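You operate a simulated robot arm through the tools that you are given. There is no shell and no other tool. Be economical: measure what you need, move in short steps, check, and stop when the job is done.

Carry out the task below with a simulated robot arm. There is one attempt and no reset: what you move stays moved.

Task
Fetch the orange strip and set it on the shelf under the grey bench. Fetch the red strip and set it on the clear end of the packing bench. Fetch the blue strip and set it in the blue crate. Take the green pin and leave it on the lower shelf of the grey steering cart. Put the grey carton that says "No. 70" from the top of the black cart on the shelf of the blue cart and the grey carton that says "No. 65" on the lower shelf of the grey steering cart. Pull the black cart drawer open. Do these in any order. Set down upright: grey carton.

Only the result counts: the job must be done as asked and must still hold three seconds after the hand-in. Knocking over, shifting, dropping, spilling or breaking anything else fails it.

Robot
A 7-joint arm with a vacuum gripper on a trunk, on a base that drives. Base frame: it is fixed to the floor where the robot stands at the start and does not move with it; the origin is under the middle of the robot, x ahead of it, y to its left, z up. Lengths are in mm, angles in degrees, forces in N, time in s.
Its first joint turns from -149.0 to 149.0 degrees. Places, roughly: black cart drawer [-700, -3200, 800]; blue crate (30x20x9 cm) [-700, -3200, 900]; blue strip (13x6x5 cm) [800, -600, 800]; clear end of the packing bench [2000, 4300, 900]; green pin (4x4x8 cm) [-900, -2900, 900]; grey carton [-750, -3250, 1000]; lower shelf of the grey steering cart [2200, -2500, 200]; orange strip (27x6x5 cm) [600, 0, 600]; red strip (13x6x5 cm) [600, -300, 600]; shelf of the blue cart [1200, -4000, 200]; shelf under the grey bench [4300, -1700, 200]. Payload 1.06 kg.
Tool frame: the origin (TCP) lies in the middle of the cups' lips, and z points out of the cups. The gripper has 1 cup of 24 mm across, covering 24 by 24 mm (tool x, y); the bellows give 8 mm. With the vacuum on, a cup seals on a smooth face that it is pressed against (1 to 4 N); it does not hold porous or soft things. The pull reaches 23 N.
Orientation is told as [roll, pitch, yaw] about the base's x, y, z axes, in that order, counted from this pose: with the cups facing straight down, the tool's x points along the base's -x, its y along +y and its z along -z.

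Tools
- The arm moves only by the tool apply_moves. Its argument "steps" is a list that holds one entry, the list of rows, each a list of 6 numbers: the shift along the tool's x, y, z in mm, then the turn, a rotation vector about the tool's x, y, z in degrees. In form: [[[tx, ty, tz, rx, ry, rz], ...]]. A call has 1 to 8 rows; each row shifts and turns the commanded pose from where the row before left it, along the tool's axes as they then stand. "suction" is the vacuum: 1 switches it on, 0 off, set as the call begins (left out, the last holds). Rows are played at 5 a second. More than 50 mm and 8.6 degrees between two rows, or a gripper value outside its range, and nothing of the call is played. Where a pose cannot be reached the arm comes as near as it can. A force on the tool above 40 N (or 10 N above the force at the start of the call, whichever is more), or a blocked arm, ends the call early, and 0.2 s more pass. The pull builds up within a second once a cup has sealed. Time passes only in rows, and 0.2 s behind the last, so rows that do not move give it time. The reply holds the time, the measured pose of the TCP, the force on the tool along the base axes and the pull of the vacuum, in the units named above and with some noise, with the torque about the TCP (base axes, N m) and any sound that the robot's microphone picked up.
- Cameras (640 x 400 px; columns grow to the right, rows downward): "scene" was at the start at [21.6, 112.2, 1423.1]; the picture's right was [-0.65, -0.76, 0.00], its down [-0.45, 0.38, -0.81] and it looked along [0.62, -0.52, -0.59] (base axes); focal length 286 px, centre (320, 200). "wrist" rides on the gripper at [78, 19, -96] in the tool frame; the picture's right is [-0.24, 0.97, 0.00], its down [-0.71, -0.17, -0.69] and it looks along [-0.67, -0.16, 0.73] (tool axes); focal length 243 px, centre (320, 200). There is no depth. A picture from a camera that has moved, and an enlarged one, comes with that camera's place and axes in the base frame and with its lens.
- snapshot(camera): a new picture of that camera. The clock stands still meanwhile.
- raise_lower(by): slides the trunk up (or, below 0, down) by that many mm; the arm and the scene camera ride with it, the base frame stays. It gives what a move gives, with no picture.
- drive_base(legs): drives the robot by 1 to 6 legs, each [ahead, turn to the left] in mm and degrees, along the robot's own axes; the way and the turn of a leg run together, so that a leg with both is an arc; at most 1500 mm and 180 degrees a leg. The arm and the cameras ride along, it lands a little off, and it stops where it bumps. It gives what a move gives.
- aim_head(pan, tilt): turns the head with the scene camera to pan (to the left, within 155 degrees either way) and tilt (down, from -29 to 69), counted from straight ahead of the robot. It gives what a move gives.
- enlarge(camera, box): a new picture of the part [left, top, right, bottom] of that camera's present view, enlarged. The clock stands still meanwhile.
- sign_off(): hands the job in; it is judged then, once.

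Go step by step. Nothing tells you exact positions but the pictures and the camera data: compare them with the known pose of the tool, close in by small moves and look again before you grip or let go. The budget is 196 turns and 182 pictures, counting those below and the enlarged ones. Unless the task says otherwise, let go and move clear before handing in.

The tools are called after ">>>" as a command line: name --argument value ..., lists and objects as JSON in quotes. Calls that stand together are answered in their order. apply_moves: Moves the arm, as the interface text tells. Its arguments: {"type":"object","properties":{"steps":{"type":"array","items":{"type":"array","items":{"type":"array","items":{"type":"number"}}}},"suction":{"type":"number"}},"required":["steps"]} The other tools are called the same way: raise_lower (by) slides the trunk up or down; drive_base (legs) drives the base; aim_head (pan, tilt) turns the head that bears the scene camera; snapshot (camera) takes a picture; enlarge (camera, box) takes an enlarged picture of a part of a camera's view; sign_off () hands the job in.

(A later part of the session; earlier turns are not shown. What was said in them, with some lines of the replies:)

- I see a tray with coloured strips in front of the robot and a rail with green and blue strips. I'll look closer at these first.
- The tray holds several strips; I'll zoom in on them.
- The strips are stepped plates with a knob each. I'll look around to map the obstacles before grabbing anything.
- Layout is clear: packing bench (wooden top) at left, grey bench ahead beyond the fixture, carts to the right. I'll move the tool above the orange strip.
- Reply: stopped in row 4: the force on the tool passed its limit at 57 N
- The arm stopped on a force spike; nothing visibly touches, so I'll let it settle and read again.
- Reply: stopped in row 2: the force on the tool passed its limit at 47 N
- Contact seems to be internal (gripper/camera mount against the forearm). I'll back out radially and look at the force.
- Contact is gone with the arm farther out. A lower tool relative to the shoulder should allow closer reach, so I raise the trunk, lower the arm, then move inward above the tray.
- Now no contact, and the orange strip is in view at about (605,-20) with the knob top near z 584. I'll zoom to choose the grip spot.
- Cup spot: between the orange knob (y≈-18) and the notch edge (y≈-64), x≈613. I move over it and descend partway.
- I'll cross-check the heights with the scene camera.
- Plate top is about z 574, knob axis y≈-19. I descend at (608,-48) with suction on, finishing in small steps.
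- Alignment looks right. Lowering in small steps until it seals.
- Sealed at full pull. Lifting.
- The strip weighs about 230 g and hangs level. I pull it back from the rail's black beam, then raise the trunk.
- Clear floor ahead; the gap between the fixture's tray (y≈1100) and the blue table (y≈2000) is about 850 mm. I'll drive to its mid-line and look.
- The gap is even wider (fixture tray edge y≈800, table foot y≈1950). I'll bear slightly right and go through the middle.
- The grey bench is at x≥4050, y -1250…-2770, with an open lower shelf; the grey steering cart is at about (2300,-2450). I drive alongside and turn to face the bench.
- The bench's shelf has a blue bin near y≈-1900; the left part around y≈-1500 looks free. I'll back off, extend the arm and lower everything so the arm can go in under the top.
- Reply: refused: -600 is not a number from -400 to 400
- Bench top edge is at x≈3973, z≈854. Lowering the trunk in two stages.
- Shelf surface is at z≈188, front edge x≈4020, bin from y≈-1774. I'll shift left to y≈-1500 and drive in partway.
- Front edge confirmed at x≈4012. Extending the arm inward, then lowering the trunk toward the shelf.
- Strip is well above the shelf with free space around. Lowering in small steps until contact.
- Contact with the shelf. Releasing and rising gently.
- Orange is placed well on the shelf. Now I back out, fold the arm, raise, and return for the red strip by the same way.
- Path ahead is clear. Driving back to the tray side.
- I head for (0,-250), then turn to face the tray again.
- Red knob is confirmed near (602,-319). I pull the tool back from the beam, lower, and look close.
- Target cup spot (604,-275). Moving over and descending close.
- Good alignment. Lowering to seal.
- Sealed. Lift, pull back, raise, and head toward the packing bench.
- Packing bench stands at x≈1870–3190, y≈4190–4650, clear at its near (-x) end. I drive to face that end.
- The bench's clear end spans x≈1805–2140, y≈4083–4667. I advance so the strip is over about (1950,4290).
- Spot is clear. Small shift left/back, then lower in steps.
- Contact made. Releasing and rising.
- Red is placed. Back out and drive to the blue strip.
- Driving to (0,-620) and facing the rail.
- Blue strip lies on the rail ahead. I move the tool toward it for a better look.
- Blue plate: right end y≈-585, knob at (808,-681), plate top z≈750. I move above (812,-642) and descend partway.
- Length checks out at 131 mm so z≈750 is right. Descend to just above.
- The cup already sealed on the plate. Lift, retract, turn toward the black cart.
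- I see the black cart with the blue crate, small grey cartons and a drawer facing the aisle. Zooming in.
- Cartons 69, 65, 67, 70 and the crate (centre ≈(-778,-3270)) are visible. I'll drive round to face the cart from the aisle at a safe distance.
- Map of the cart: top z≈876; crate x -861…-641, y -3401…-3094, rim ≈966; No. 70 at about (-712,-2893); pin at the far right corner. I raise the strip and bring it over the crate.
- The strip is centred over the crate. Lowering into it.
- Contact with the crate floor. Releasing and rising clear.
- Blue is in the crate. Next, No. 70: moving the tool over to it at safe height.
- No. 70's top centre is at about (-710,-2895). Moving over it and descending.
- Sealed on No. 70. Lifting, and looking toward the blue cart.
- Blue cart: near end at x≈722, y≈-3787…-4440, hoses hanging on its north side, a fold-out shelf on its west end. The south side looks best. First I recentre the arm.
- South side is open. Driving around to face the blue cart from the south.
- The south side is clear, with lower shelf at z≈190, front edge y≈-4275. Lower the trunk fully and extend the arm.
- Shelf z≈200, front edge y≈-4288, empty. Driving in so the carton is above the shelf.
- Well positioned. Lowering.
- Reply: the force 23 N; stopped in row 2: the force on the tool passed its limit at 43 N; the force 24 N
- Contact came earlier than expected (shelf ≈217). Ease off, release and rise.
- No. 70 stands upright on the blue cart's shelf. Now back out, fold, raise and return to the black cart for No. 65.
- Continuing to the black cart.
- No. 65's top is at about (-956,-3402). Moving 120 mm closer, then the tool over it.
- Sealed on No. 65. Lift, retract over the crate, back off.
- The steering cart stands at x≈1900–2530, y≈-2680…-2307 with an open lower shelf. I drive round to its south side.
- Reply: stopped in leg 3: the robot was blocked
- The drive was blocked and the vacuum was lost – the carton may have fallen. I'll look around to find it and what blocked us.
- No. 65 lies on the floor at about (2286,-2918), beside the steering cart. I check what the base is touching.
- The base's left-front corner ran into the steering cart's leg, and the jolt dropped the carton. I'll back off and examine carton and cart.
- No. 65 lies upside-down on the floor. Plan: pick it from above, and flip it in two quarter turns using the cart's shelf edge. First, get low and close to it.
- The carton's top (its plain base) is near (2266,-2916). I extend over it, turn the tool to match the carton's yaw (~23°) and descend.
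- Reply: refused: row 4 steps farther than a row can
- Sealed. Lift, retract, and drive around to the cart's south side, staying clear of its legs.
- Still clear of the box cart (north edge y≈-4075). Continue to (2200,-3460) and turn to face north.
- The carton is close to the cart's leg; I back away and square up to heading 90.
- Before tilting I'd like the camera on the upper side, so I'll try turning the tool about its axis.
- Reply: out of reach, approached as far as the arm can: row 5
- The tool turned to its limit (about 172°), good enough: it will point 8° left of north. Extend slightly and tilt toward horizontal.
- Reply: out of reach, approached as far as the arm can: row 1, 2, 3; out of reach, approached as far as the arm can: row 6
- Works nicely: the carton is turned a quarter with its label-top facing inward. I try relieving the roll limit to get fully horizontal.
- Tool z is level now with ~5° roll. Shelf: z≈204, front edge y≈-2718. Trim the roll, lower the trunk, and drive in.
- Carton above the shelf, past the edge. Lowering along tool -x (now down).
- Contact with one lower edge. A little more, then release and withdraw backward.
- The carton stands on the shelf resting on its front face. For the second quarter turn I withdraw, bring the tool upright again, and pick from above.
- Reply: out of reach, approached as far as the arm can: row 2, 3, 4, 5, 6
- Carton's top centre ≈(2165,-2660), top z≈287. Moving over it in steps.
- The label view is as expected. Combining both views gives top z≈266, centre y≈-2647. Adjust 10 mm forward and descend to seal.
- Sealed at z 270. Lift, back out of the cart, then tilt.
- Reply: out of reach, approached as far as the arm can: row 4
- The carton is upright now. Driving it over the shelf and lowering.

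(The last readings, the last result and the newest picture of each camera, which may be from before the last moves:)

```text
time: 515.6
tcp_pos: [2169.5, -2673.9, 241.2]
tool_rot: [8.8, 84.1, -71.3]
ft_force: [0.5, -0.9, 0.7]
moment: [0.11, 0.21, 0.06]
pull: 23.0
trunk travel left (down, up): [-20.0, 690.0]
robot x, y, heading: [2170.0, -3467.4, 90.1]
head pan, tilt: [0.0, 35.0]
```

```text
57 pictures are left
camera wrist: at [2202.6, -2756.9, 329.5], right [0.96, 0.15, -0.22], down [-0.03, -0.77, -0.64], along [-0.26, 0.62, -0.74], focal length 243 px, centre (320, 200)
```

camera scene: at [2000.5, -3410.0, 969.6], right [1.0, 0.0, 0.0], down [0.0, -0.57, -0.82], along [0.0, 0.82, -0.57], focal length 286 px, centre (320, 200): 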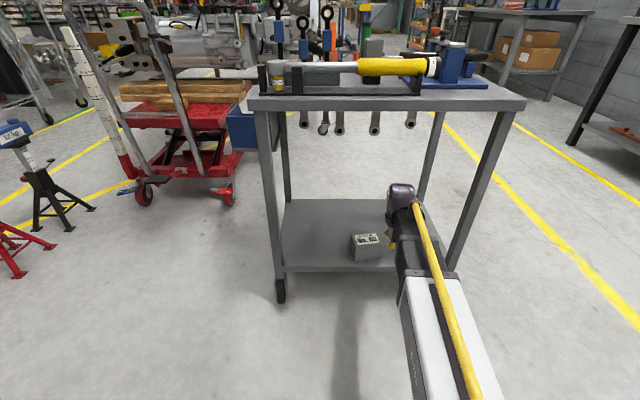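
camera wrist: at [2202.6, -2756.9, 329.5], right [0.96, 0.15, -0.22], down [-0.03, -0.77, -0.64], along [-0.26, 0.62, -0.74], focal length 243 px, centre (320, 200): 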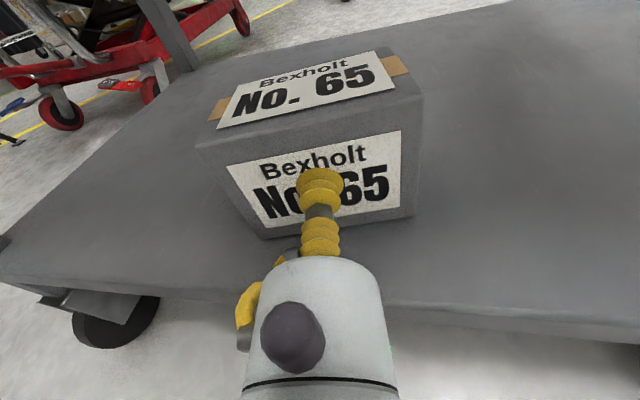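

It has settled onto the shelf. Release and withdraw.

>>> apply_moves --steps '[[[0, 0, 0, 0, 0, 0], [0, 0, 0, 0, 0, 0], [0, 0, 0, 0, 0, 0], [0, 0, 0, 0, 0, 0], [0, 0, -3, 0, 0, 0], [0, 0, -10, 0, 0, 0], [0, 0, -30, 0, 0, 0]]]' --suction 0

>>> drive_base --legs '[[-170, 0]]'

>>> snapshot --camera "scene"

>>> snapshot --camera "wrist"

```text
time: 517.2
tcp_pos: [2178.7, -2716.3, 245.1]
tool_rot: [9.0, 84.0, -71.0]
ft_force: [0.0, 1.3, 0.9]
moment: [0.01, -0.03, 0.02]
pull: 0.1
trunk travel left (down, up): [-20.0, 690.0]
robot x, y, heading: [2167.3, -3467.9, 90.0]
head pan, tilt: [0.0, 35.0]
```

```text
time: 518.7
tcp_pos: [2176.6, -2888.5, 243.2]
tool_rot: [8.7, 84.1, -71.1]
ft_force: [0.3, 0.2, 0.5]
moment: [-0.01, 0.01, -0.02]
pull: 0.1
trunk travel left (down, up): [-20.0, 690.0]
robot x, y, heading: [2173.4, -3638.8, 89.7]
head pan, tilt: [0.0, 35.0]
```

```text
56 pictures are left
camera scene: at [2000.8, -3595.2, 969.6], right [1.0, 0.0, 0.0], down [0.0, -0.57, -0.82], along [0.0, 0.82, -0.57], focal length 286 px, centre (320, 200)
```

scene: 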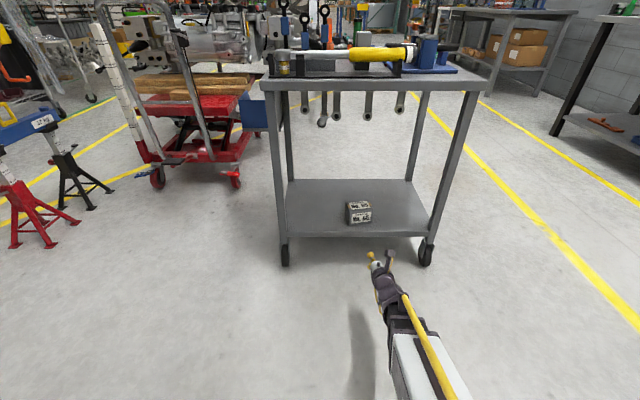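

```text
55 pictures are left
camera wrist: at [2208.9, -2969.9, 331.7], right [0.96, 0.15, -0.22], down [-0.03, -0.77, -0.64], along [-0.26, 0.62, -0.74], focal length 243 px, centre (320, 200)
```

wrist: 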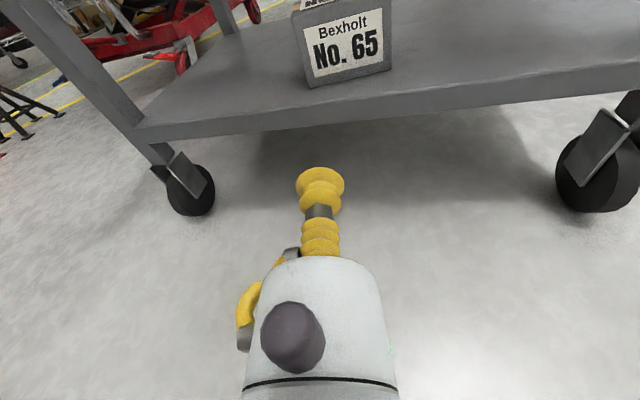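

No. 65 stands upright on the lower shelf. The tool is already horizontal, so I'll do the drawer next: drive back toward the black cart.

>>> drive_base --legs '[[60, 0], [0, 46], [720, 0], [0, 46]]'

>>> aim_head --pan 0 --tilt 25

>>> snapshot --camera "scene"

```text
time: 527.4
tcp_pos: [900.5, -3112.1, 243.6]
tool_rot: [8.8, 84.1, 21.5]
ft_force: [-0.5, 0.3, -0.2]
moment: [0.02, 0.01, -0.02]
pull: 0.0
trunk travel left (down, up): [-20.0, 690.0]
robot x, y, heading: [1643.6, -3082.9, -177.4]
head pan, tilt: [0.0, 35.0]
```

```text
time: 528.1
tcp_pos: [899.1, -3112.7, 243.6]
tool_rot: [8.9, 84.1, 21.6]
ft_force: [-0.4, 0.3, 0.0]
moment: [-0.01, 0.01, 0.02]
pull: 0.3
trunk travel left (down, up): [-20.0, 690.0]
robot x, y, heading: [1647.3, -3082.5, -177.2]
head pan, tilt: [0.0, 25.0]
```

```text
54 pictures are left
camera scene: at [1609.9, -3256.5, 985.3], right [-0.05, 1.0, 0.0], down [0.42, 0.02, -0.91], along [-0.91, -0.04, -0.42], focal length 286 px, centre (320, 200)
```

scene: 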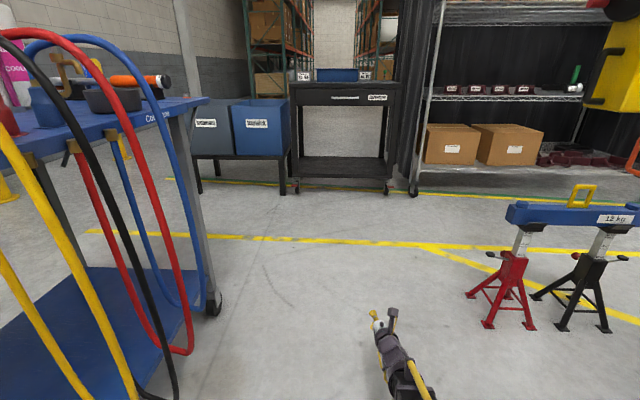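

Path between hoses and jack stands is open along y≈-3080. Drive on and stop short of the cart, then raise the tool to drawer height.

>>> drive_base --legs '[[0, -2.5], [1300, 0]]'

>>> raise_lower --by 400

>>> raise_lower --by 150

>>> snapshot --camera "scene"

>>> snapshot --camera "wrist"

```text
time: 535.0
tcp_pos: [-396.0, -3099.6, 244.9]
tool_rot: [8.8, 84.1, 19.8]
ft_force: [-0.3, -0.4, -0.4]
moment: [0.0, -0.01, -0.02]
pull: 0.1
trunk travel left (down, up): [-20.0, 690.0]
robot x, y, heading: [351.4, -3095.9, -179.2]
head pan, tilt: [0.0, 25.0]
```

```text
time: 538.8
tcp_pos: [-395.0, -3099.7, 643.5]
tool_rot: [8.8, 84.1, 19.7]
ft_force: [0.8, 0.2, -0.5]
moment: [-0.01, -0.03, -0.03]
pull: 0.0
trunk travel left (down, up): [-420.0, 290.0]
robot x, y, heading: [355.5, -3097.4, -179.2]
head pan, tilt: [0.0, 25.0]
```

```text
time: 540.6
tcp_pos: [-394.7, -3098.4, 794.0]
tool_rot: [8.9, 84.1, 19.8]
ft_force: [-1.0, -0.3, 0.8]
moment: [0.0, 0.06, -0.03]
pull: 0.0
trunk travel left (down, up): [-570.0, 140.0]
robot x, y, heading: [352.2, -3095.9, -179.2]
head pan, tilt: [0.0, 25.0]
```

```text
53 pictures are left
camera scene: at [309.4, -3265.4, 1535.3], right [-0.01, 1.0, 0.0], down [0.42, 0.01, -0.91], along [-0.91, -0.01, -0.42], focal length 286 px, centre (320, 200)
```

scene: 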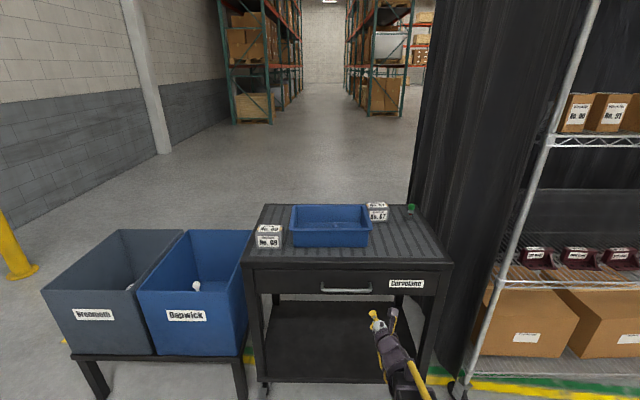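

```text
52 pictures are left
camera wrist: at [-313.7, -3065.2, 881.7], right [-0.16, 0.96, -0.22], down [0.77, -0.01, -0.64], along [-0.62, -0.27, -0.74], focal length 243 px, centre (320, 200)
```

wrist: 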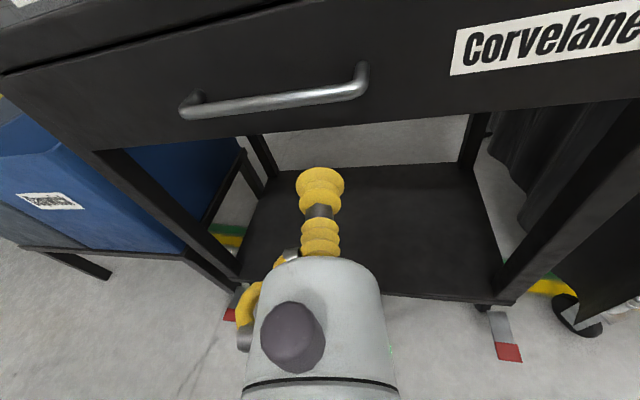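

Drawer face at x≈-559 (z 721–839); handle at y≈-3270…-3079, label from y≈-3008. I'll press the cup at y≈-3040, z≈780. First square the tool to the face.

>>> apply_moves --steps '[[[-7, 20, 0, -5.5, 0, 0], [-7, 20, 0, -5.5, 0, 0], [0, 15, 0, 0, 3, 0], [0, 0, 0, 0, 3, 0], [0, 0, 0, 0, 0, 0]]]'

>>> snapshot --camera "wrist"

```text
time: 541.8
tcp_pos: [-402.3, -3027.9, 782.5]
tool_rot: [99.1, 88.0, 99.8]
ft_force: [-0.6, 0.7, 0.0]
moment: [-0.02, -0.01, 0.04]
pull: 0.0
out of reach, approached as far as the arm can: row 2
trunk travel left (down, up): [-570.0, 140.0]
robot x, y, heading: [350.7, -3094.2, -179.2]
head pan, tilt: [0.0, 25.0]
```

```text
51 pictures are left
camera wrist: at [-306.1, -3011.5, 861.1], right [-0.01, 0.98, -0.2], down [0.68, -0.14, -0.72], along [-0.73, -0.15, -0.67], focal length 243 px, centre (320, 200)
```

wrist: 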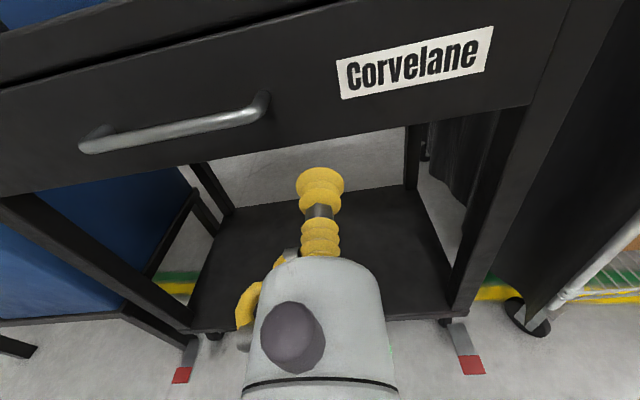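

Tool is square to the face and aimed between handle and label. Driving forward, then easing the cup on.

>>> drive_base --legs '[[125, 0]]'

>>> apply_moves --steps '[[[0, -5, 6, 0, 0, 0], [0, 0, 5, 0, 0, 0], [0, 0, 0, 0, 0, 0]]]' --suction 1

>>> snapshot --camera "wrist"

```text
time: 543.1
tcp_pos: [-528.1, -3029.1, 783.0]
tool_rot: [98.3, 88.0, 99.0]
ft_force: [1.0, -0.3, -0.6]
moment: [-0.03, -0.04, 0.01]
pull: 0.1
trunk travel left (down, up): [-570.0, 140.0]
robot x, y, heading: [226.6, -3095.9, -179.5]
head pan, tilt: [0.0, 25.0]
```

```text
time: 543.9
tcp_pos: [-539.4, -3033.2, 781.7]
tool_rot: [95.6, 88.1, 96.5]
ft_force: [0.4, -0.9, -0.3]
moment: [0.01, -0.03, 0.05]
pull: 0.0
trunk travel left (down, up): [-570.0, 140.0]
robot x, y, heading: [226.6, -3096.6, -179.2]
head pan, tilt: [0.0, 25.0]
```

```text
50 pictures are left
camera wrist: at [-444.2, -3015.1, 860.6], right [-0.02, 0.98, -0.2], down [0.68, -0.14, -0.72], along [-0.73, -0.15, -0.67], focal length 243 px, centre (320, 200)
```

wrist: 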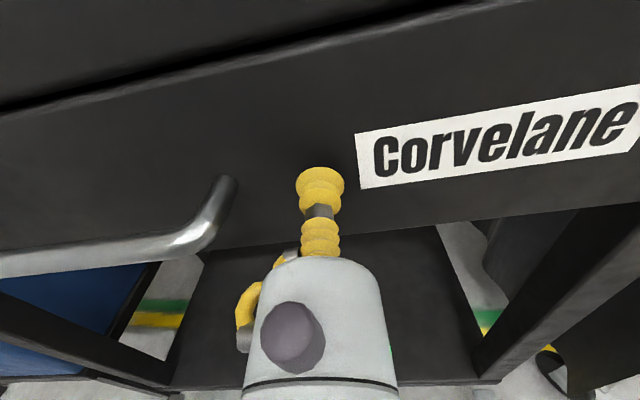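

>>> apply_moves --steps '[[[0, 0, 5, 0, 0, 0], [0, 0, 4, 0, 0, 0], [0, 0, 3, 0, 0, 0], [0, 0, 0, 0, 0, 0], [0, 0, 0, 0, 0, 0]]]'

```text
time: 545.1
tcp_pos: [-549.8, -3032.5, 782.4]
tool_rot: [94.1, 88.0, 95.0]
ft_force: [11.6, -3.2, -9.2]
moment: [-0.08, 0.02, -0.21]
pull: 23.0
trunk travel left (down, up): [-570.0, 140.0]
robot x, y, heading: [227.8, -3092.9, -179.4]
head pan, tilt: [0.0, 25.0]
```

Sealed. Pulling gently with the arm.

>>> apply_moves --steps '[[[0, 0, -3, 0, 0, 0], [0, 0, -5, 0, 0, 0], [0, 0, -5, 0, 0, 0], [0, 0, -5, 0, 0, 0], [0, 0, -5, 0, 0, 0], [0, 0, -5, 0, 0, 0], [0, 0, 0, 0, 0, 0]]]'

>>> snapshot --camera "wrist"

```text
time: 546.7
tcp_pos: [-523.6, -3033.2, 783.2]
tool_rot: [95.8, 88.0, 96.8]
ft_force: [0.0, 3.3, -2.7]
moment: [0.07, 0.02, -0.08]
pull: 22.9
trunk travel left (down, up): [-570.0, 140.0]
robot x, y, heading: [231.3, -3096.0, -179.5]
head pan, tilt: [0.0, 25.0]
```

```text
49 pictures are left
camera wrist: at [-428.0, -3015.2, 861.2], right [-0.02, 0.98, -0.2], down [0.68, -0.14, -0.72], along [-0.73, -0.15, -0.67], focal length 243 px, centre (320, 200)
```

wrist: 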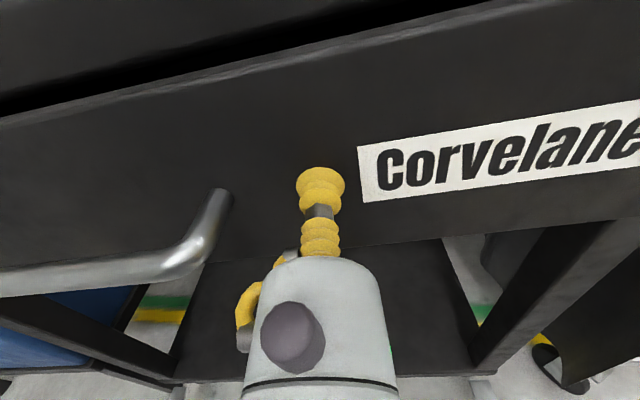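

The drawer follows. Continue by driving back gently.

>>> drive_base --legs '[[-60, 0], [-60, 0], [-60, 0]]'

>>> snapshot --camera "scene"

```text
time: 548.8
tcp_pos: [-343.0, -3033.9, 783.4]
tool_rot: [97.1, 87.8, 98.1]
ft_force: [0.1, -5.2, -0.5]
moment: [-0.02, -0.01, 0.0]
pull: 22.6
trunk travel left (down, up): [-570.0, 140.0]
robot x, y, heading: [406.3, -3089.6, -179.2]
head pan, tilt: [0.0, 25.0]
```

```text
48 pictures are left
camera scene: at [362.6, -3265.2, 1535.3], right [-0.01, 1.0, 0.0], down [0.42, 0.01, -0.91], along [-0.91, -0.01, -0.42], focal length 286 px, centre (320, 200)
```

scene: 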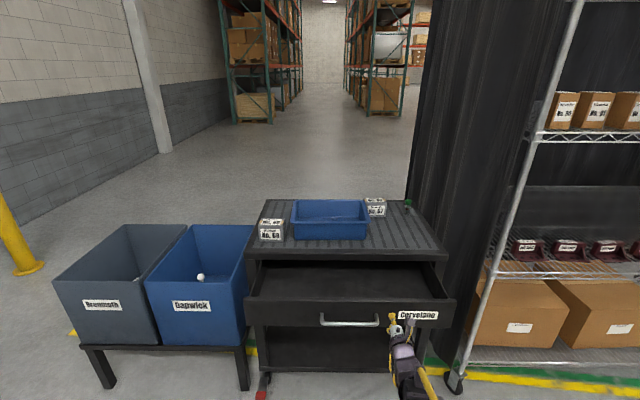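

Drawer open about 200 mm. A little more, watching the pull.

>>> drive_base --legs '[[-40, 0]]'

```text
time: 549.6
tcp_pos: [-304.5, -3034.0, 783.2]
tool_rot: [96.7, 87.9, 97.9]
ft_force: [-0.7, -3.3, -1.9]
moment: [0.06, -0.02, -0.04]
pull: 23.0
trunk travel left (down, up): [-570.0, 140.0]
robot x, y, heading: [445.7, -3095.7, -179.3]
head pan, tilt: [0.0, 25.0]
```

Still moving freely. I'll continue in small pulls toward its stop.

>>> drive_base --legs '[[-40, 0]]'

>>> drive_base --legs '[[-30, 0]]'

>>> snapshot --camera "scene"

```text
time: 550.5
tcp_pos: [-262.7, -3032.9, 783.1]
tool_rot: [97.3, 87.7, 98.3]
ft_force: [-2.2, -8.2, -0.1]
moment: [0.07, 0.0, -0.02]
pull: 22.6
trunk travel left (down, up): [-570.0, 140.0]
robot x, y, heading: [487.6, -3090.5, -179.3]
head pan, tilt: [0.0, 25.0]
```

```text
time: 551.3
tcp_pos: [-233.2, -3031.6, 782.9]
tool_rot: [97.0, 87.9, 98.2]
ft_force: [-0.4, 0.1, -1.0]
moment: [-0.01, 0.0, 0.02]
pull: 0.2
trunk travel left (down, up): [-570.0, 140.0]
robot x, y, heading: [517.2, -3087.0, -179.2]
head pan, tilt: [0.0, 25.0]
```

```text
47 pictures are left
camera scene: at [472.5, -3263.2, 1535.3], right [-0.01, 1.0, 0.0], down [0.42, 0.01, -0.91], along [-0.91, -0.01, -0.42], focal length 286 px, centre (320, 200)
```

scene: 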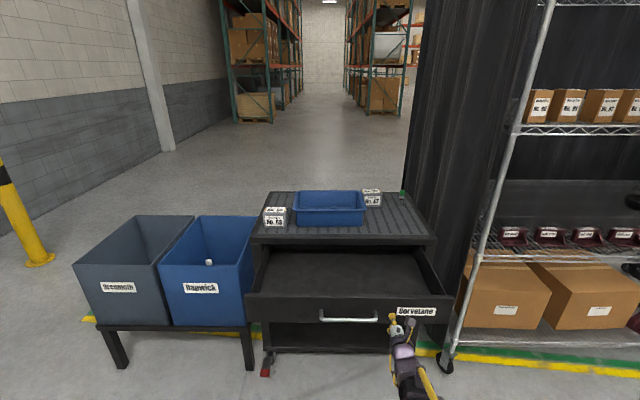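

The drawer reached its stop, about 300 mm open, and the cup let go. Now the pin: back off, raise, and bring the tool back to pointing down.

>>> drive_base --legs '[[-100, 0]]'

>>> raise_lower --by 140

>>> apply_moves --steps '[[[0, 0, 0, 0, -8, 0], [0, 0, 0, 0, -8, 0], [0, 0, 0, 0, -8, 0], [0, 0, 0, 0, -8, 0], [0, 0, 0, 0, -8, 0], [0, 0, 0, 0, -8, 0], [0, 0, 0, 0, 0, 0]]]' --suction 0

>>> apply_moves --steps '[[[0, 0, 0, 0, -8, 0], [0, 0, 0, 0, -8, 0], [0, 0, 0, 0, -8, 0], [0, 0, 0, 0, -8, 0], [0, 0, 0, 0, -8, 0], [0, 0, 0, 0, 0, 0]]]'

>>> enlarge --camera "scene" --box '[350, 165, 430, 215]'

```text
time: 552.5
tcp_pos: [-132.3, -3029.7, 783.7]
tool_rot: [97.1, 87.9, 98.3]
ft_force: [-0.6, 0.1, -0.7]
moment: [0.01, -0.02, 0.01]
pull: 0.1
trunk travel left (down, up): [-570.0, 140.0]
robot x, y, heading: [622.1, -3089.8, -179.1]
head pan, tilt: [0.0, 25.0]
```

```text
time: 554.2
tcp_pos: [-132.2, -3030.6, 922.9]
tool_rot: [97.3, 87.8, 98.3]
ft_force: [-0.6, -0.1, 0.3]
moment: [-0.01, -0.02, -0.02]
pull: 0.0
trunk travel left (down, up): [-710.0, 0.0]
robot x, y, heading: [619.8, -3089.1, -179.1]
head pan, tilt: [0.0, 25.0]
```

```text
time: 555.8
tcp_pos: [-132.8, -3039.5, 921.8]
tool_rot: [1.5, 55.1, 5.3]
ft_force: [-0.1, 0.0, 0.1]
moment: [0.02, -0.01, -0.02]
pull: 0.0
out of reach, approached as far as the arm can: row 3, 4, 5
trunk travel left (down, up): [-710.0, 0.0]
robot x, y, heading: [616.9, -3088.7, -179.2]
head pan, tilt: [0.0, 25.0]
```

```text
time: 557.2
tcp_pos: [-133.8, -3041.0, 921.9]
tool_rot: [0.9, 14.9, 4.3]
ft_force: [-0.5, -0.3, 0.1]
moment: [0.01, -0.03, 0.01]
pull: 0.0
trunk travel left (down, up): [-710.0, 0.0]
robot x, y, heading: [618.9, -3089.9, -179.2]
head pan, tilt: [0.0, 25.0]
```

```text
8.00 times, centred on (390, 190) of scene
camera zoom: at [573.3, -3261.8, 1675.3], right [-0.01, 1.0, 0.0], down [0.42, 0.01, -0.91], along [-0.91, -0.01, -0.42], focal length 2291 px, centre (-240, 280)
```

zoom: 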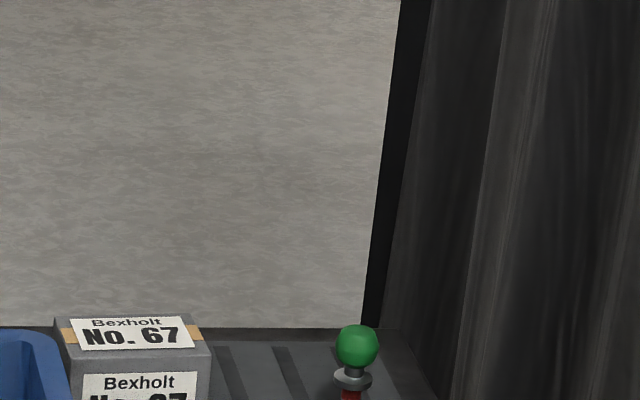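

The pin has a green ball head on a flanged body, standing at about (-910,-2850), head centre z≈935. Level the tool, raise it, and drive nearer.

>>> apply_moves --steps '[[[0, 0, 0, 0, -7.5, 0], [0, 0, 0, 0, -7.4, 0], [0, 0, -30, 0, 0, 0], [0, 0, -35, 0, 0, 0], [0, 0, -35, 0, 0, 0], [0, 0, -35, 0, 0, 0], [0, 0, 0, 0, 0, 0]]]'

>>> drive_base --legs '[[0, -9], [590, 0], [0, 9]]'

>>> aim_head --pan 0 --tilt 40

>>> snapshot --camera "scene"

```text
time: 558.8
tcp_pos: [-130.9, -3044.0, 1059.7]
tool_rot: [0.8, 0.1, 4.0]
ft_force: [-0.1, -0.1, -0.6]
moment: [-0.01, 0.0, 0.01]
pull: 0.1
trunk travel left (down, up): [-710.0, 0.0]
robot x, y, heading: [616.6, -3086.2, -179.5]
head pan, tilt: [0.0, 25.0]
```

```text
time: 563.4
tcp_pos: [-721.3, -2968.0, 1058.7]
tool_rot: [0.9, 0.1, 4.6]
ft_force: [-0.4, 0.3, -0.7]
moment: [0.01, -0.02, 0.02]
pull: 0.0
trunk travel left (down, up): [-710.0, 0.0]
robot x, y, heading: [32.0, -3008.6, -178.6]
head pan, tilt: [0.0, 25.0]
```

```text
time: 564.2
tcp_pos: [-720.1, -2968.3, 1058.4]
tool_rot: [0.9, 0.1, 4.5]
ft_force: [0.0, -0.1, -0.3]
moment: [0.02, 0.02, 0.0]
pull: 0.0
trunk travel left (down, up): [-710.0, 0.0]
robot x, y, heading: [28.9, -3005.0, -178.6]
head pan, tilt: [0.0, 40.0]
```

```text
45 pictures are left
camera scene: at [-6.6, -3179.1, 1652.1], right [-0.02, 1.0, 0.0], down [0.64, 0.01, -0.77], along [-0.77, -0.02, -0.64], focal length 286 px, centre (320, 200)
```

scene: 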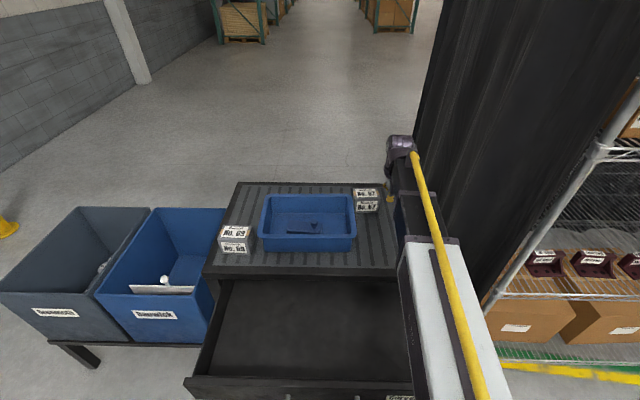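

>>> apply_moves --steps '[[[22, 20, 0, 0, 0, 0], [25, 20, 0, 0, 0, 0], [25, 20, 0, 0, 0, 0], [25, 20, 0, 0, 0, 0], [25, 20, 0, 0, 0, 0], [25, 18, 0, 0, 0, 0], [23, 14, 0, 0, 0, 0], [0, 0, 0, 0, 0, 0]]]'

>>> snapshot --camera "wrist"

>>> snapshot --camera "scene"

```text
time: 566.0
tcp_pos: [-900.2, -2850.0, 1059.8]
tool_rot: [0.9, 0.0, 4.5]
ft_force: [0.0, 0.1, 0.2]
moment: [-0.02, 0.01, 0.02]
pull: 0.0
trunk travel left (down, up): [-710.0, 0.0]
robot x, y, heading: [29.8, -3008.2, -178.5]
head pan, tilt: [0.0, 40.0]
```

```text
44 pictures are left
camera wrist: at [-978.9, -2837.8, 1156.3], right [0.16, 0.99, 0.01], down [0.72, -0.12, 0.68], along [0.67, -0.1, -0.73], focal length 243 px, centre (320, 200)
```

wrist: 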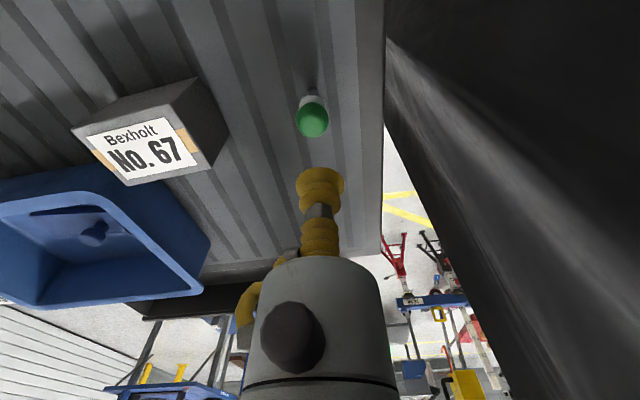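

```text
43 pictures are left
camera scene: at [-6.6, -3179.0, 1652.0], right [-0.02, 1.0, 0.0], down [0.64, 0.01, -0.77], along [-0.77, -0.02, -0.64], focal length 286 px, centre (320, 200)
```

scene: 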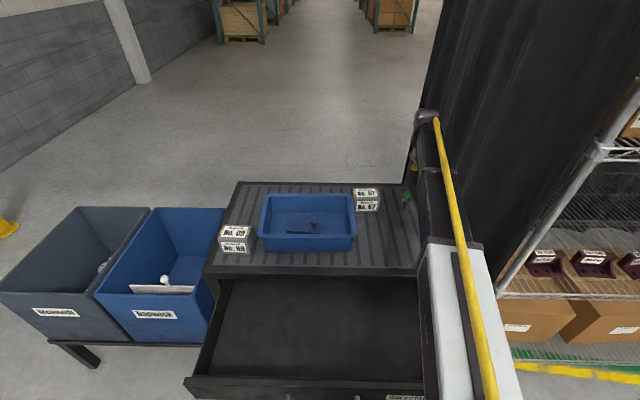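

Ball at about (-888,-2858). Align and descend closer.

>>> apply_moves --steps '[[[-11, -8, 0, 0, 0, 0], [0, 0, 30, 0, 0, 0], [0, 0, 30, 0, 0, 0], [0, 0, 20, 0, 0, 0], [0, 0, 0, 0, 0, 0]]]' --suction 1

>>> snapshot --camera "wrist"

>>> enlarge --camera "scene" --box '[370, 150, 450, 220]'

```text
time: 567.2
tcp_pos: [-888.5, -2855.3, 978.8]
tool_rot: [0.9, 0.2, 4.5]
ft_force: [0.2, -0.5, -0.6]
moment: [-0.02, -0.02, 0.02]
pull: 0.1
trunk travel left (down, up): [-710.0, 0.0]
robot x, y, heading: [29.4, -3007.4, -178.7]
head pan, tilt: [0.0, 40.0]
```

```text
42 pictures are left
camera wrist: at [-967.4, -2843.3, 1075.5], right [0.16, 0.99, 0.01], down [0.72, -0.12, 0.68], along [0.67, -0.1, -0.73], focal length 243 px, centre (320, 200)
```

wrist: 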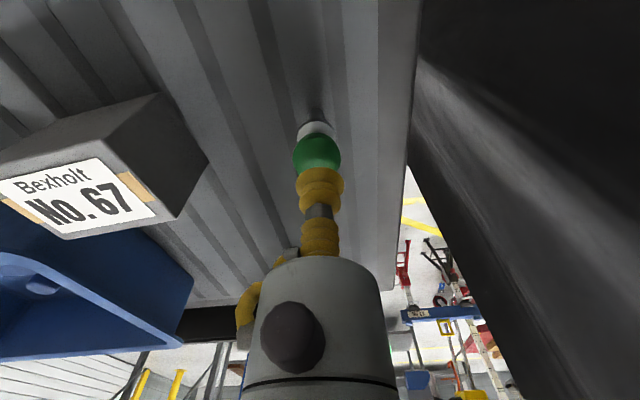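

```text
5.71 times, centred on (410, 185) of scene
camera zoom: at [-6.7, -3179.1, 1652.0], right [-0.02, 1.0, 0.0], down [0.64, 0.01, -0.77], along [-0.77, -0.02, -0.64], focal length 1636 px, centre (-194, 286)
```

zoom: 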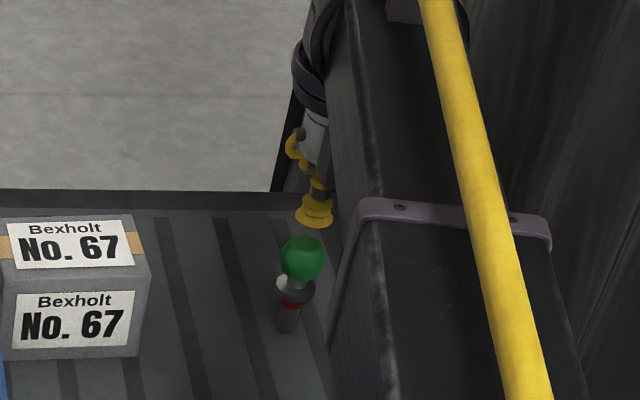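

Aligned within a few millimetres. Descending onto the ball's top in small steps.

>>> apply_moves --steps '[[[-3, -1, 8, 0, 0, 0], [0, 0, 6, 0, 0, 0], [0, 0, 4, 0, 0, 0], [0, 0, 3, 0, 0, 0], [0, 0, 0, 0, 0, 0], [0, 0, 0, 0, 0, 0]]]'

```text
time: 568.6
tcp_pos: [-886.4, -2856.8, 960.5]
tool_rot: [0.9, 0.1, 4.5]
ft_force: [-1.1, 0.2, 0.5]
moment: [0.03, 0.02, 0.0]
pull: 23.0
trunk travel left (down, up): [-710.0, 0.0]
robot x, y, heading: [29.1, -3007.0, -178.7]
head pan, tilt: [0.0, 40.0]
```

It sealed on the ball. Lift slowly and check.

>>> apply_moves --steps '[[[0, 0, -4, 0, 0, 0], [0, 0, -10, 0, 0, 0], [0, 0, -20, 0, 0, 0], [0, 0, -30, 0, 0, 0], [0, 0, -30, 0, 0, 0], [0, 0, 0, 0, 0, 0]]]'

>>> snapshot --camera "wrist"

```text
time: 570.0
tcp_pos: [-886.6, -2857.3, 1055.4]
tool_rot: [0.9, 0.1, 4.5]
ft_force: [0.0, 1.1, -0.2]
moment: [0.02, -0.04, -0.05]
pull: 23.4
trunk travel left (down, up): [-710.0, 0.0]
robot x, y, heading: [24.5, -3011.3, -178.8]
head pan, tilt: [0.0, 40.0]
```

```text
40 pictures are left
camera wrist: at [-965.2, -2846.0, 1151.7], right [0.16, 0.99, 0.01], down [0.72, -0.12, 0.68], along [0.67, -0.1, -0.73], focal length 243 px, centre (320, 200)
```

wrist: 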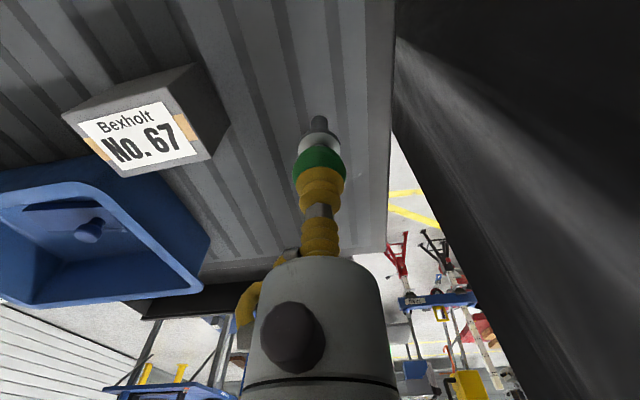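

The pin is held, hanging straight. Retract and back away from the cart and drawer.

>>> apply_moves --steps '[[[0, 0, -25, 0, 0, 0], [-25, -12, 0, 0, 0, 0], [-30, -15, 0, 0, 0, 0], [-30, -15, 0, 0, 0, 0], [-30, -15, 0, 0, 0, 0], [-30, -15, 0, 0, 0, 0], [-30, -15, 0, 0, 0, 0], [0, 0, 0, 0, 0, 0]]]'

>>> drive_base --legs '[[-370, 0]]'

>>> snapshot --camera "scene"

```text
time: 571.8
tcp_pos: [-703.5, -2928.5, 1077.9]
tool_rot: [0.9, 0.1, 4.5]
ft_force: [-0.4, -0.3, -0.2]
moment: [0.0, 0.05, 0.02]
pull: 23.0
trunk travel left (down, up): [-710.0, 0.0]
robot x, y, heading: [31.4, -3009.1, -178.7]
head pan, tilt: [0.0, 40.0]
```

```text
time: 574.2
tcp_pos: [-334.0, -2915.7, 1078.3]
tool_rot: [0.9, 0.1, 4.1]
ft_force: [-0.5, 0.0, -0.7]
moment: [-0.01, 0.03, 0.02]
pull: 23.7
trunk travel left (down, up): [-710.0, 0.0]
robot x, y, heading: [401.3, -3003.2, -179.0]
head pan, tilt: [0.0, 40.0]
```

```text
39 pictures are left
camera scene: at [361.8, -3172.2, 1652.0], right [-0.01, 1.0, 0.0], down [0.64, 0.01, -0.77], along [-0.77, -0.01, -0.64], focal length 286 px, centre (320, 200)
```

scene: 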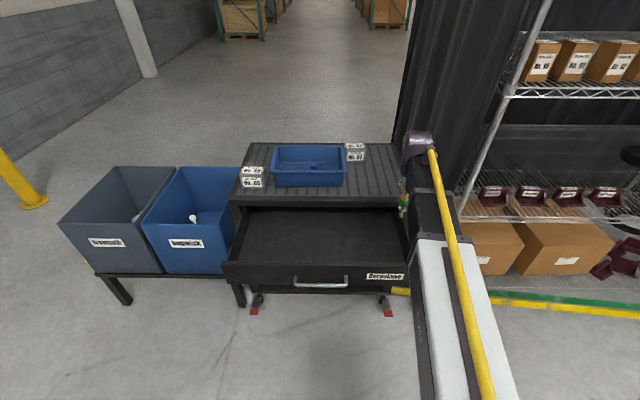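

Turn via the south side (a hanging hoist control is to the north), with the arm retracted.

>>> apply_moves --steps '[[[-30, 0, 0, 0, 0, 0], [-30, 0, 0, 0, 0, 0], [-30, 0, 0, 0, 0, 0], [-30, -10, 0, 0, 0, 0], [0, 0, 0, 0, 0, 0]]]'

>>> drive_base --legs '[[0, 90], [0, 81], [600, 0], [0, 8], [640, 0]]'

>>> snapshot --camera "scene"

```text
time: 575.4
tcp_pos: [-212.7, -2917.4, 1077.7]
tool_rot: [0.9, 0.0, 4.1]
ft_force: [0.0, 0.5, -1.0]
moment: [0.0, -0.02, 0.02]
pull: 23.3
trunk travel left (down, up): [-710.0, 0.0]
robot x, y, heading: [398.4, -2998.1, -179.1]
head pan, tilt: [0.0, 40.0]
```

```text
time: 589.8
tcp_pos: [2240.0, -3203.3, 1078.5]
tool_rot: [0.9, 0.1, -177.0]
ft_force: [0.1, -0.3, -0.4]
moment: [-0.01, 0.01, -0.02]
pull: 23.1
trunk travel left (down, up): [-710.0, 0.0]
robot x, y, heading: [1632.9, -3107.1, -0.2]
head pan, tilt: [0.0, 40.0]
```

```text
38 pictures are left
camera scene: at [1671.2, -2938.3, 1652.0], right [-0.01, -1.0, 0.0], down [-0.64, 0.0, -0.77], along [0.77, 0.0, -0.64], focal length 286 px, centre (320, 200)
```

scene: 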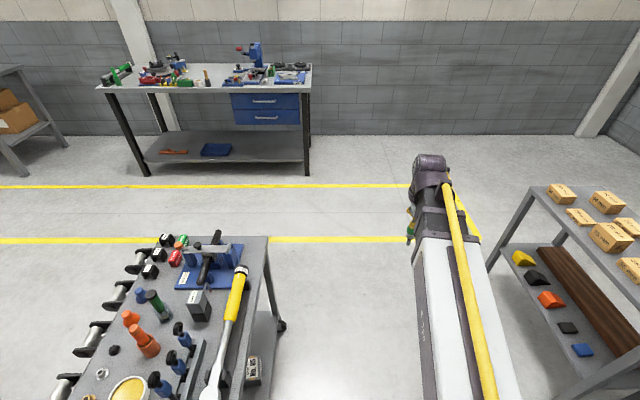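

On track. Continue to the south side of the steering cart and turn to face it.

>>> drive_base --legs '[[0, -41], [715, 0], [0, 131.2]]'

>>> aim_head --pan 0 --tilt 35

>>> raise_lower --by -400

>>> raise_lower --by -310

>>> snapshot --camera "scene"

```text
time: 601.0
tcp_pos: [2227.5, -2942.5, 1079.2]
tool_rot: [0.8, 0.1, -83.4]
ft_force: [-0.5, 0.4, -0.2]
moment: [0.03, 0.01, -0.01]
pull: 22.4
trunk travel left (down, up): [-710.0, 0.0]
robot x, y, heading: [2168.7, -3558.2, 93.4]
head pan, tilt: [0.0, 40.0]
```

```text
time: 601.7
tcp_pos: [2226.3, -2941.7, 1078.3]
tool_rot: [0.9, 0.1, -83.5]
ft_force: [-0.3, -1.1, -0.4]
moment: [-0.05, -0.02, 0.0]
pull: 23.4
trunk travel left (down, up): [-710.0, 0.0]
robot x, y, heading: [2172.0, -3554.9, 93.2]
head pan, tilt: [0.0, 35.0]
```

```text
time: 605.5
tcp_pos: [2227.1, -2942.4, 678.6]
tool_rot: [0.9, 0.1, -83.5]
ft_force: [-0.5, 0.2, -0.8]
moment: [-0.02, -0.01, 0.0]
pull: 22.2
trunk travel left (down, up): [-310.0, 400.0]
robot x, y, heading: [2169.6, -3556.5, 93.3]
head pan, tilt: [0.0, 35.0]
```

```text
time: 608.6
tcp_pos: [2227.2, -2942.8, 369.1]
tool_rot: [0.9, 0.1, -83.3]
ft_force: [0.3, -0.4, -0.4]
moment: [-0.01, 0.03, 0.01]
pull: 23.0
trunk travel left (down, up): [0.0, 710.0]
robot x, y, heading: [2170.9, -3560.8, 93.4]
head pan, tilt: [0.0, 35.0]
```

```text
37 pictures are left
camera scene: at [1998.7, -3525.5, 949.6], right [1.0, 0.06, 0.0], down [0.03, -0.57, -0.82], along [-0.05, 0.82, -0.57], focal length 286 px, centre (320, 200)
```

scene: 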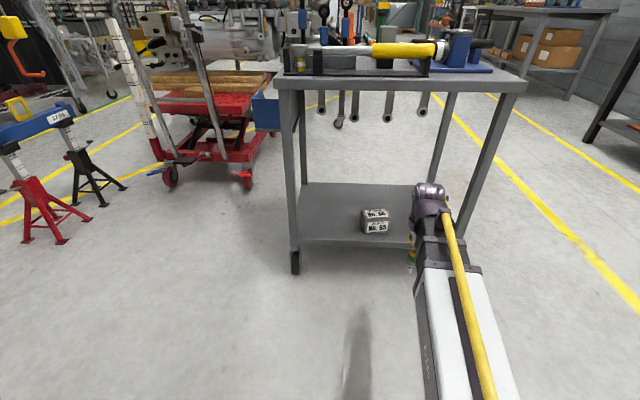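

Pin hangs at z 285+, above shelf and carton height. Move right to x≈2305 and extend, then drive in.

>>> apply_moves --steps '[[[20, 20, 0, 0, 0, 0], [30, 20, 0, 0, 0, 0], [30, 20, 0, 0, 0, 0], [30, 20, 0, 0, 0, 0], [30, 20, 0, 0, 0, 0], [30, 0, 0, 0, 0, 0], [0, 0, 0, 0, 0, 0]]]'

>>> drive_base --legs '[[155, 0]]'

>>> snapshot --camera "scene"

>>> snapshot --camera "wrist"

```text
time: 610.2
tcp_pos: [2304.9, -2763.0, 369.7]
tool_rot: [0.8, 0.0, -83.4]
ft_force: [0.3, -0.2, -0.5]
moment: [-0.01, 0.0, 0.01]
pull: 22.9
trunk travel left (down, up): [0.0, 710.0]
robot x, y, heading: [2171.4, -3558.7, 93.3]
head pan, tilt: [0.0, 35.0]
```

```text
time: 611.6
tcp_pos: [2296.5, -2608.1, 369.8]
tool_rot: [0.9, 0.2, -83.4]
ft_force: [-0.3, 0.7, 0.1]
moment: [0.05, 0.0, 0.0]
pull: 23.6
trunk travel left (down, up): [0.0, 710.0]
robot x, y, heading: [2162.9, -3401.7, 93.7]
head pan, tilt: [0.0, 35.0]
```

```text
36 pictures are left
camera scene: at [1989.7, -3371.0, 949.6], right [1.0, 0.06, 0.0], down [0.03, -0.57, -0.82], along [-0.05, 0.82, -0.57], focal length 286 px, centre (320, 200)
```

scene: 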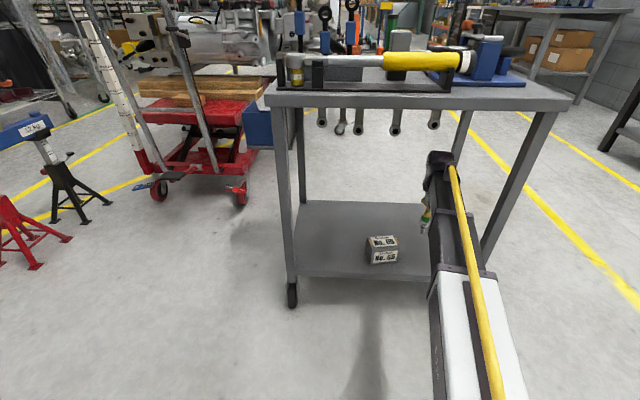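

```text
35 pictures are left
camera wrist: at [2304.2, -2528.4, 466.0], right [0.99, -0.12, 0.01], down [-0.1, -0.73, 0.68], along [-0.07, -0.68, -0.73], focal length 243 px, centre (320, 200)
```

wrist: 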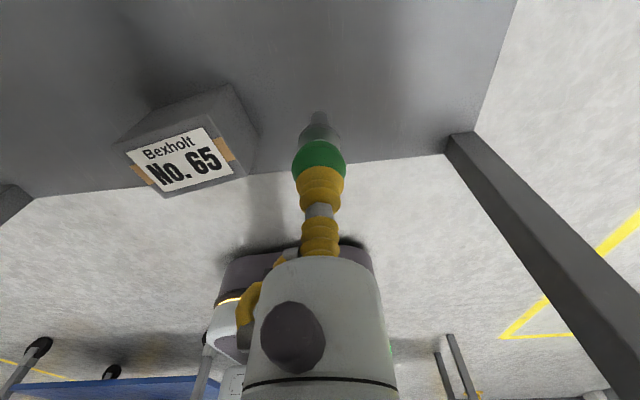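

Clear of carton and legs. Lower toward the shelf.

>>> apply_moves --steps '[[[0, 0, 25, 0, 0, 0], [0, 0, 25, 0, 0, 0], [0, 0, 18, 0, 0, 0], [0, 0, 8, 0, 0, 0], [0, 0, 0, 0, 0, 0]]]'

>>> apply_moves --steps '[[[0, 0, 3, 0, 0, 0], [0, 0, 2, 0, 0, 0], [0, 0, 0, 0, 0, 0]]]'

>>> apply_moves --steps '[[[0, 0, 2, 0, 0, 0], [0, 0, 2, 0, 0, 0], [0, 0, 0, 0, 0, 0]]]'

```text
time: 612.8
tcp_pos: [2296.4, -2606.6, 291.0]
tool_rot: [0.9, 0.1, -83.5]
ft_force: [-0.5, 0.0, -0.4]
moment: [-0.02, -0.03, -0.01]
pull: 22.6
trunk travel left (down, up): [0.0, 710.0]
robot x, y, heading: [2163.0, -3404.3, 93.4]
head pan, tilt: [0.0, 35.0]
```

```text
time: 613.6
tcp_pos: [2297.8, -2606.8, 287.6]
tool_rot: [0.9, 0.1, -83.5]
ft_force: [0.5, -0.7, -1.4]
moment: [-0.01, -0.04, 0.02]
pull: 23.0
trunk travel left (down, up): [0.0, 710.0]
robot x, y, heading: [2161.4, -3403.6, 93.5]
head pan, tilt: [0.0, 35.0]
```

```text
time: 614.4
tcp_pos: [2297.5, -2606.9, 284.1]
tool_rot: [1.0, 0.0, -83.3]
ft_force: [-1.1, 0.3, -0.9]
moment: [-0.02, -0.01, -0.01]
pull: 22.6
trunk travel left (down, up): [0.0, 710.0]
robot x, y, heading: [2160.2, -3400.2, 93.6]
head pan, tilt: [0.0, 35.0]
```

>>> apply_moves --steps '[[[0, 0, 2, 0, 0, 0], [0, 0, 1, 0, 0, 0], [0, 0, 0, 0, 0, 0]]]'

>>> apply_moves --steps '[[[0, 0, 1, 0, 0, 0], [0, 0, 1, 0, 0, 0], [0, 0, 0, 0, 0, 0]]]'

>>> snapshot --camera "wrist"

```text
time: 615.2
tcp_pos: [2297.4, -2607.3, 282.3]
tool_rot: [0.9, 0.0, -83.4]
ft_force: [0.2, 0.0, -0.5]
moment: [-0.01, 0.03, -0.03]
pull: 23.4
trunk travel left (down, up): [0.0, 710.0]
robot x, y, heading: [2161.2, -3401.2, 93.4]
head pan, tilt: [0.0, 35.0]
```

```text
time: 616.0
tcp_pos: [2296.3, -2607.5, 279.9]
tool_rot: [0.9, 0.1, -83.4]
ft_force: [-0.3, -0.3, 3.5]
moment: [-0.01, -0.01, 0.01]
pull: 22.9
trunk travel left (down, up): [0.0, 710.0]
robot x, y, heading: [2159.2, -3399.3, 93.4]
head pan, tilt: [0.0, 35.0]
```

```text
34 pictures are left
camera wrist: at [2305.3, -2527.9, 376.5], right [0.99, -0.12, 0.01], down [-0.1, -0.73, 0.68], along [-0.07, -0.68, -0.73], focal length 243 px, centre (320, 200)
```

wrist: 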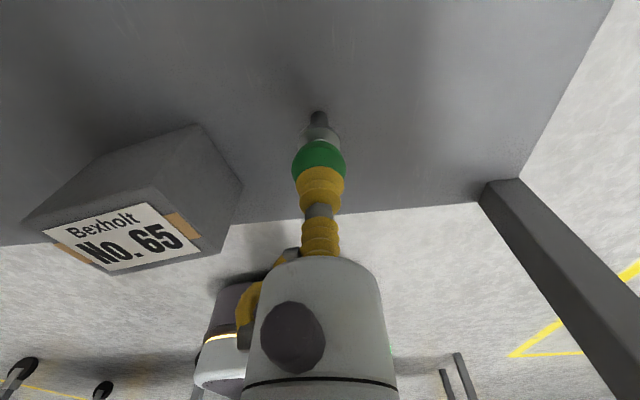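

The pin is standing on the shelf. Release and rise straight up.

>>> apply_moves --steps '[[[0, 0, 0, 0, 0, 0], [0, 0, 0, 0, 0, 0], [0, 0, 0, 0, 0, 0], [0, 0, 0, 0, 0, 0], [0, 0, -2, 0, 0, 0], [0, 0, -5, 0, 0, 0], [0, 0, -15, 0, 0, 0], [0, 0, -30, 0, 0, 0]]]' --suction 0

>>> apply_moves --steps '[[[0, 0, -30, 0, 0, 0], [0, 0, 0, 0, 0, 0]]]'

>>> snapshot --camera "wrist"

```text
time: 617.8
tcp_pos: [2295.2, -2609.5, 334.3]
tool_rot: [0.8, 0.0, -83.4]
ft_force: [0.4, 0.1, 0.3]
moment: [0.01, -0.02, -0.01]
pull: 0.0
trunk travel left (down, up): [0.0, 710.0]
robot x, y, heading: [2161.5, -3403.4, 93.5]
head pan, tilt: [0.0, 35.0]
```

```text
time: 618.4
tcp_pos: [2296.9, -2608.2, 361.7]
tool_rot: [0.8, 0.1, -83.3]
ft_force: [0.2, 0.2, 0.0]
moment: [-0.02, 0.01, 0.0]
pull: 0.1
trunk travel left (down, up): [0.0, 710.0]
robot x, y, heading: [2164.0, -3404.2, 93.5]
head pan, tilt: [0.0, 35.0]
```

```text
33 pictures are left
camera wrist: at [2304.6, -2528.7, 459.1], right [0.99, -0.12, 0.01], down [-0.1, -0.73, 0.68], along [-0.07, -0.68, -0.73], focal length 243 px, centre (320, 200)
```

wrist: 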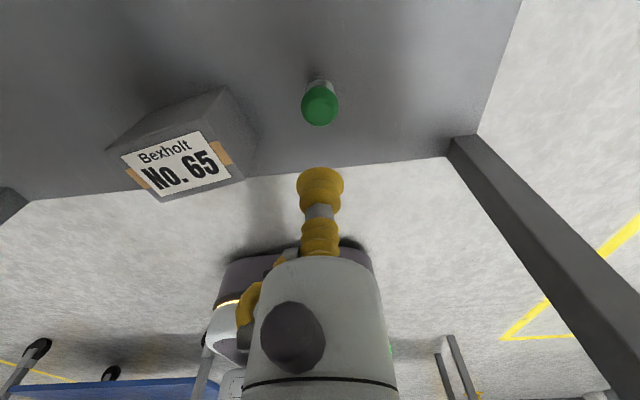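

The pin stands on its own. Back out and take a final look.

>>> drive_base --legs '[[-170, 0]]'

>>> snapshot --camera "scene"

>>> enlarge --camera "scene" --box '[270, 160, 470, 285]'

```text
time: 619.8
tcp_pos: [2308.4, -2784.7, 362.3]
tool_rot: [0.8, 0.1, -83.5]
ft_force: [-0.3, -0.1, -0.6]
moment: [-0.02, 0.01, 0.01]
pull: 0.1
trunk travel left (down, up): [0.0, 710.0]
robot x, y, heading: [2170.5, -3580.3, 93.2]
head pan, tilt: [0.0, 35.0]
```

```text
32 pictures are left
camera scene: at [1999.8, -3545.8, 949.6], right [1.0, 0.06, 0.0], down [0.03, -0.57, -0.82], along [-0.05, 0.82, -0.57], focal length 286 px, centre (320, 200)
```

scene: 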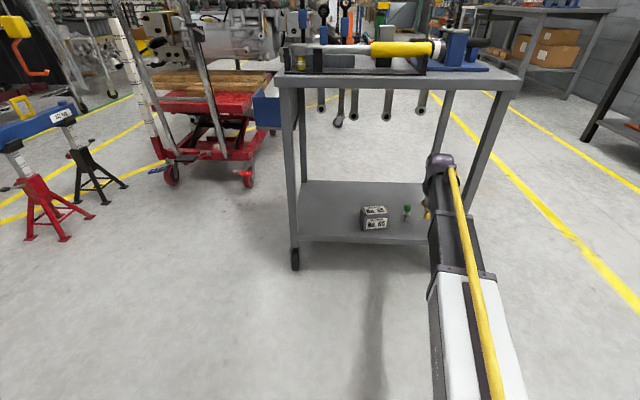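

```text
3.20 times, centred on (370, 222) of scene
camera zoom: at [1999.8, -3545.8, 949.6], right [1.0, 0.06, 0.0], down [0.03, -0.57, -0.82], along [-0.05, 0.82, -0.57], focal length 916 px, centre (160, 128)
```

zoom: 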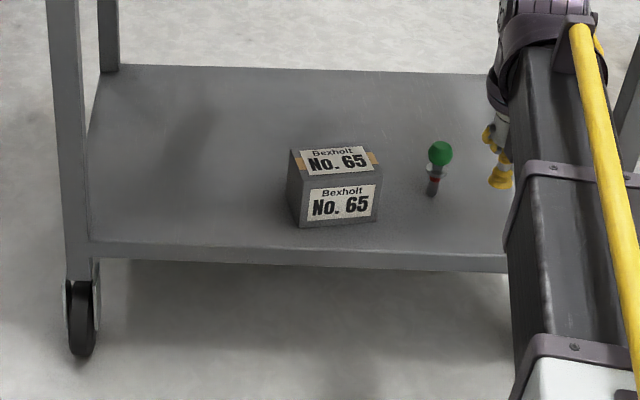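

The carton and pin both stand on the lower shelf, and every other item is placed, so I'm handing in.

>>> sign_off

```text
The job is handed in.
```

I handed the job in with every item on your list where you asked, but two things went wrong along the way and could count against it.

- **No. 65 was dropped:** on the way to the steering cart the base ran into one of that cart's legs, and the carton fell to the floor. I picked it up, turned it upright and set it on the lower shelf. I saw no damage in the pictures.
- **The steering cart may have moved slightly:** my position estimates before and after the bump differ by a few centimetres. That is about my measuring error, so I can't rule out a small shift.

| Item | Where it ended up |
|---|---|
| Orange strip | On the shelf under the grey bench |
| Red strip | On the clear end of the packing bench |
| Blue strip | In the blue crate |
| Green pin | Standing on the lower shelf of the grey steering cart |
| Carton No. 70 | Upright on the blue cart's shelf |
| Carton No. 65 | Upright on the lower shelf of the grey steering cart |
| Black cart drawer | Pulled open about 300 mm, apparently to its stop |
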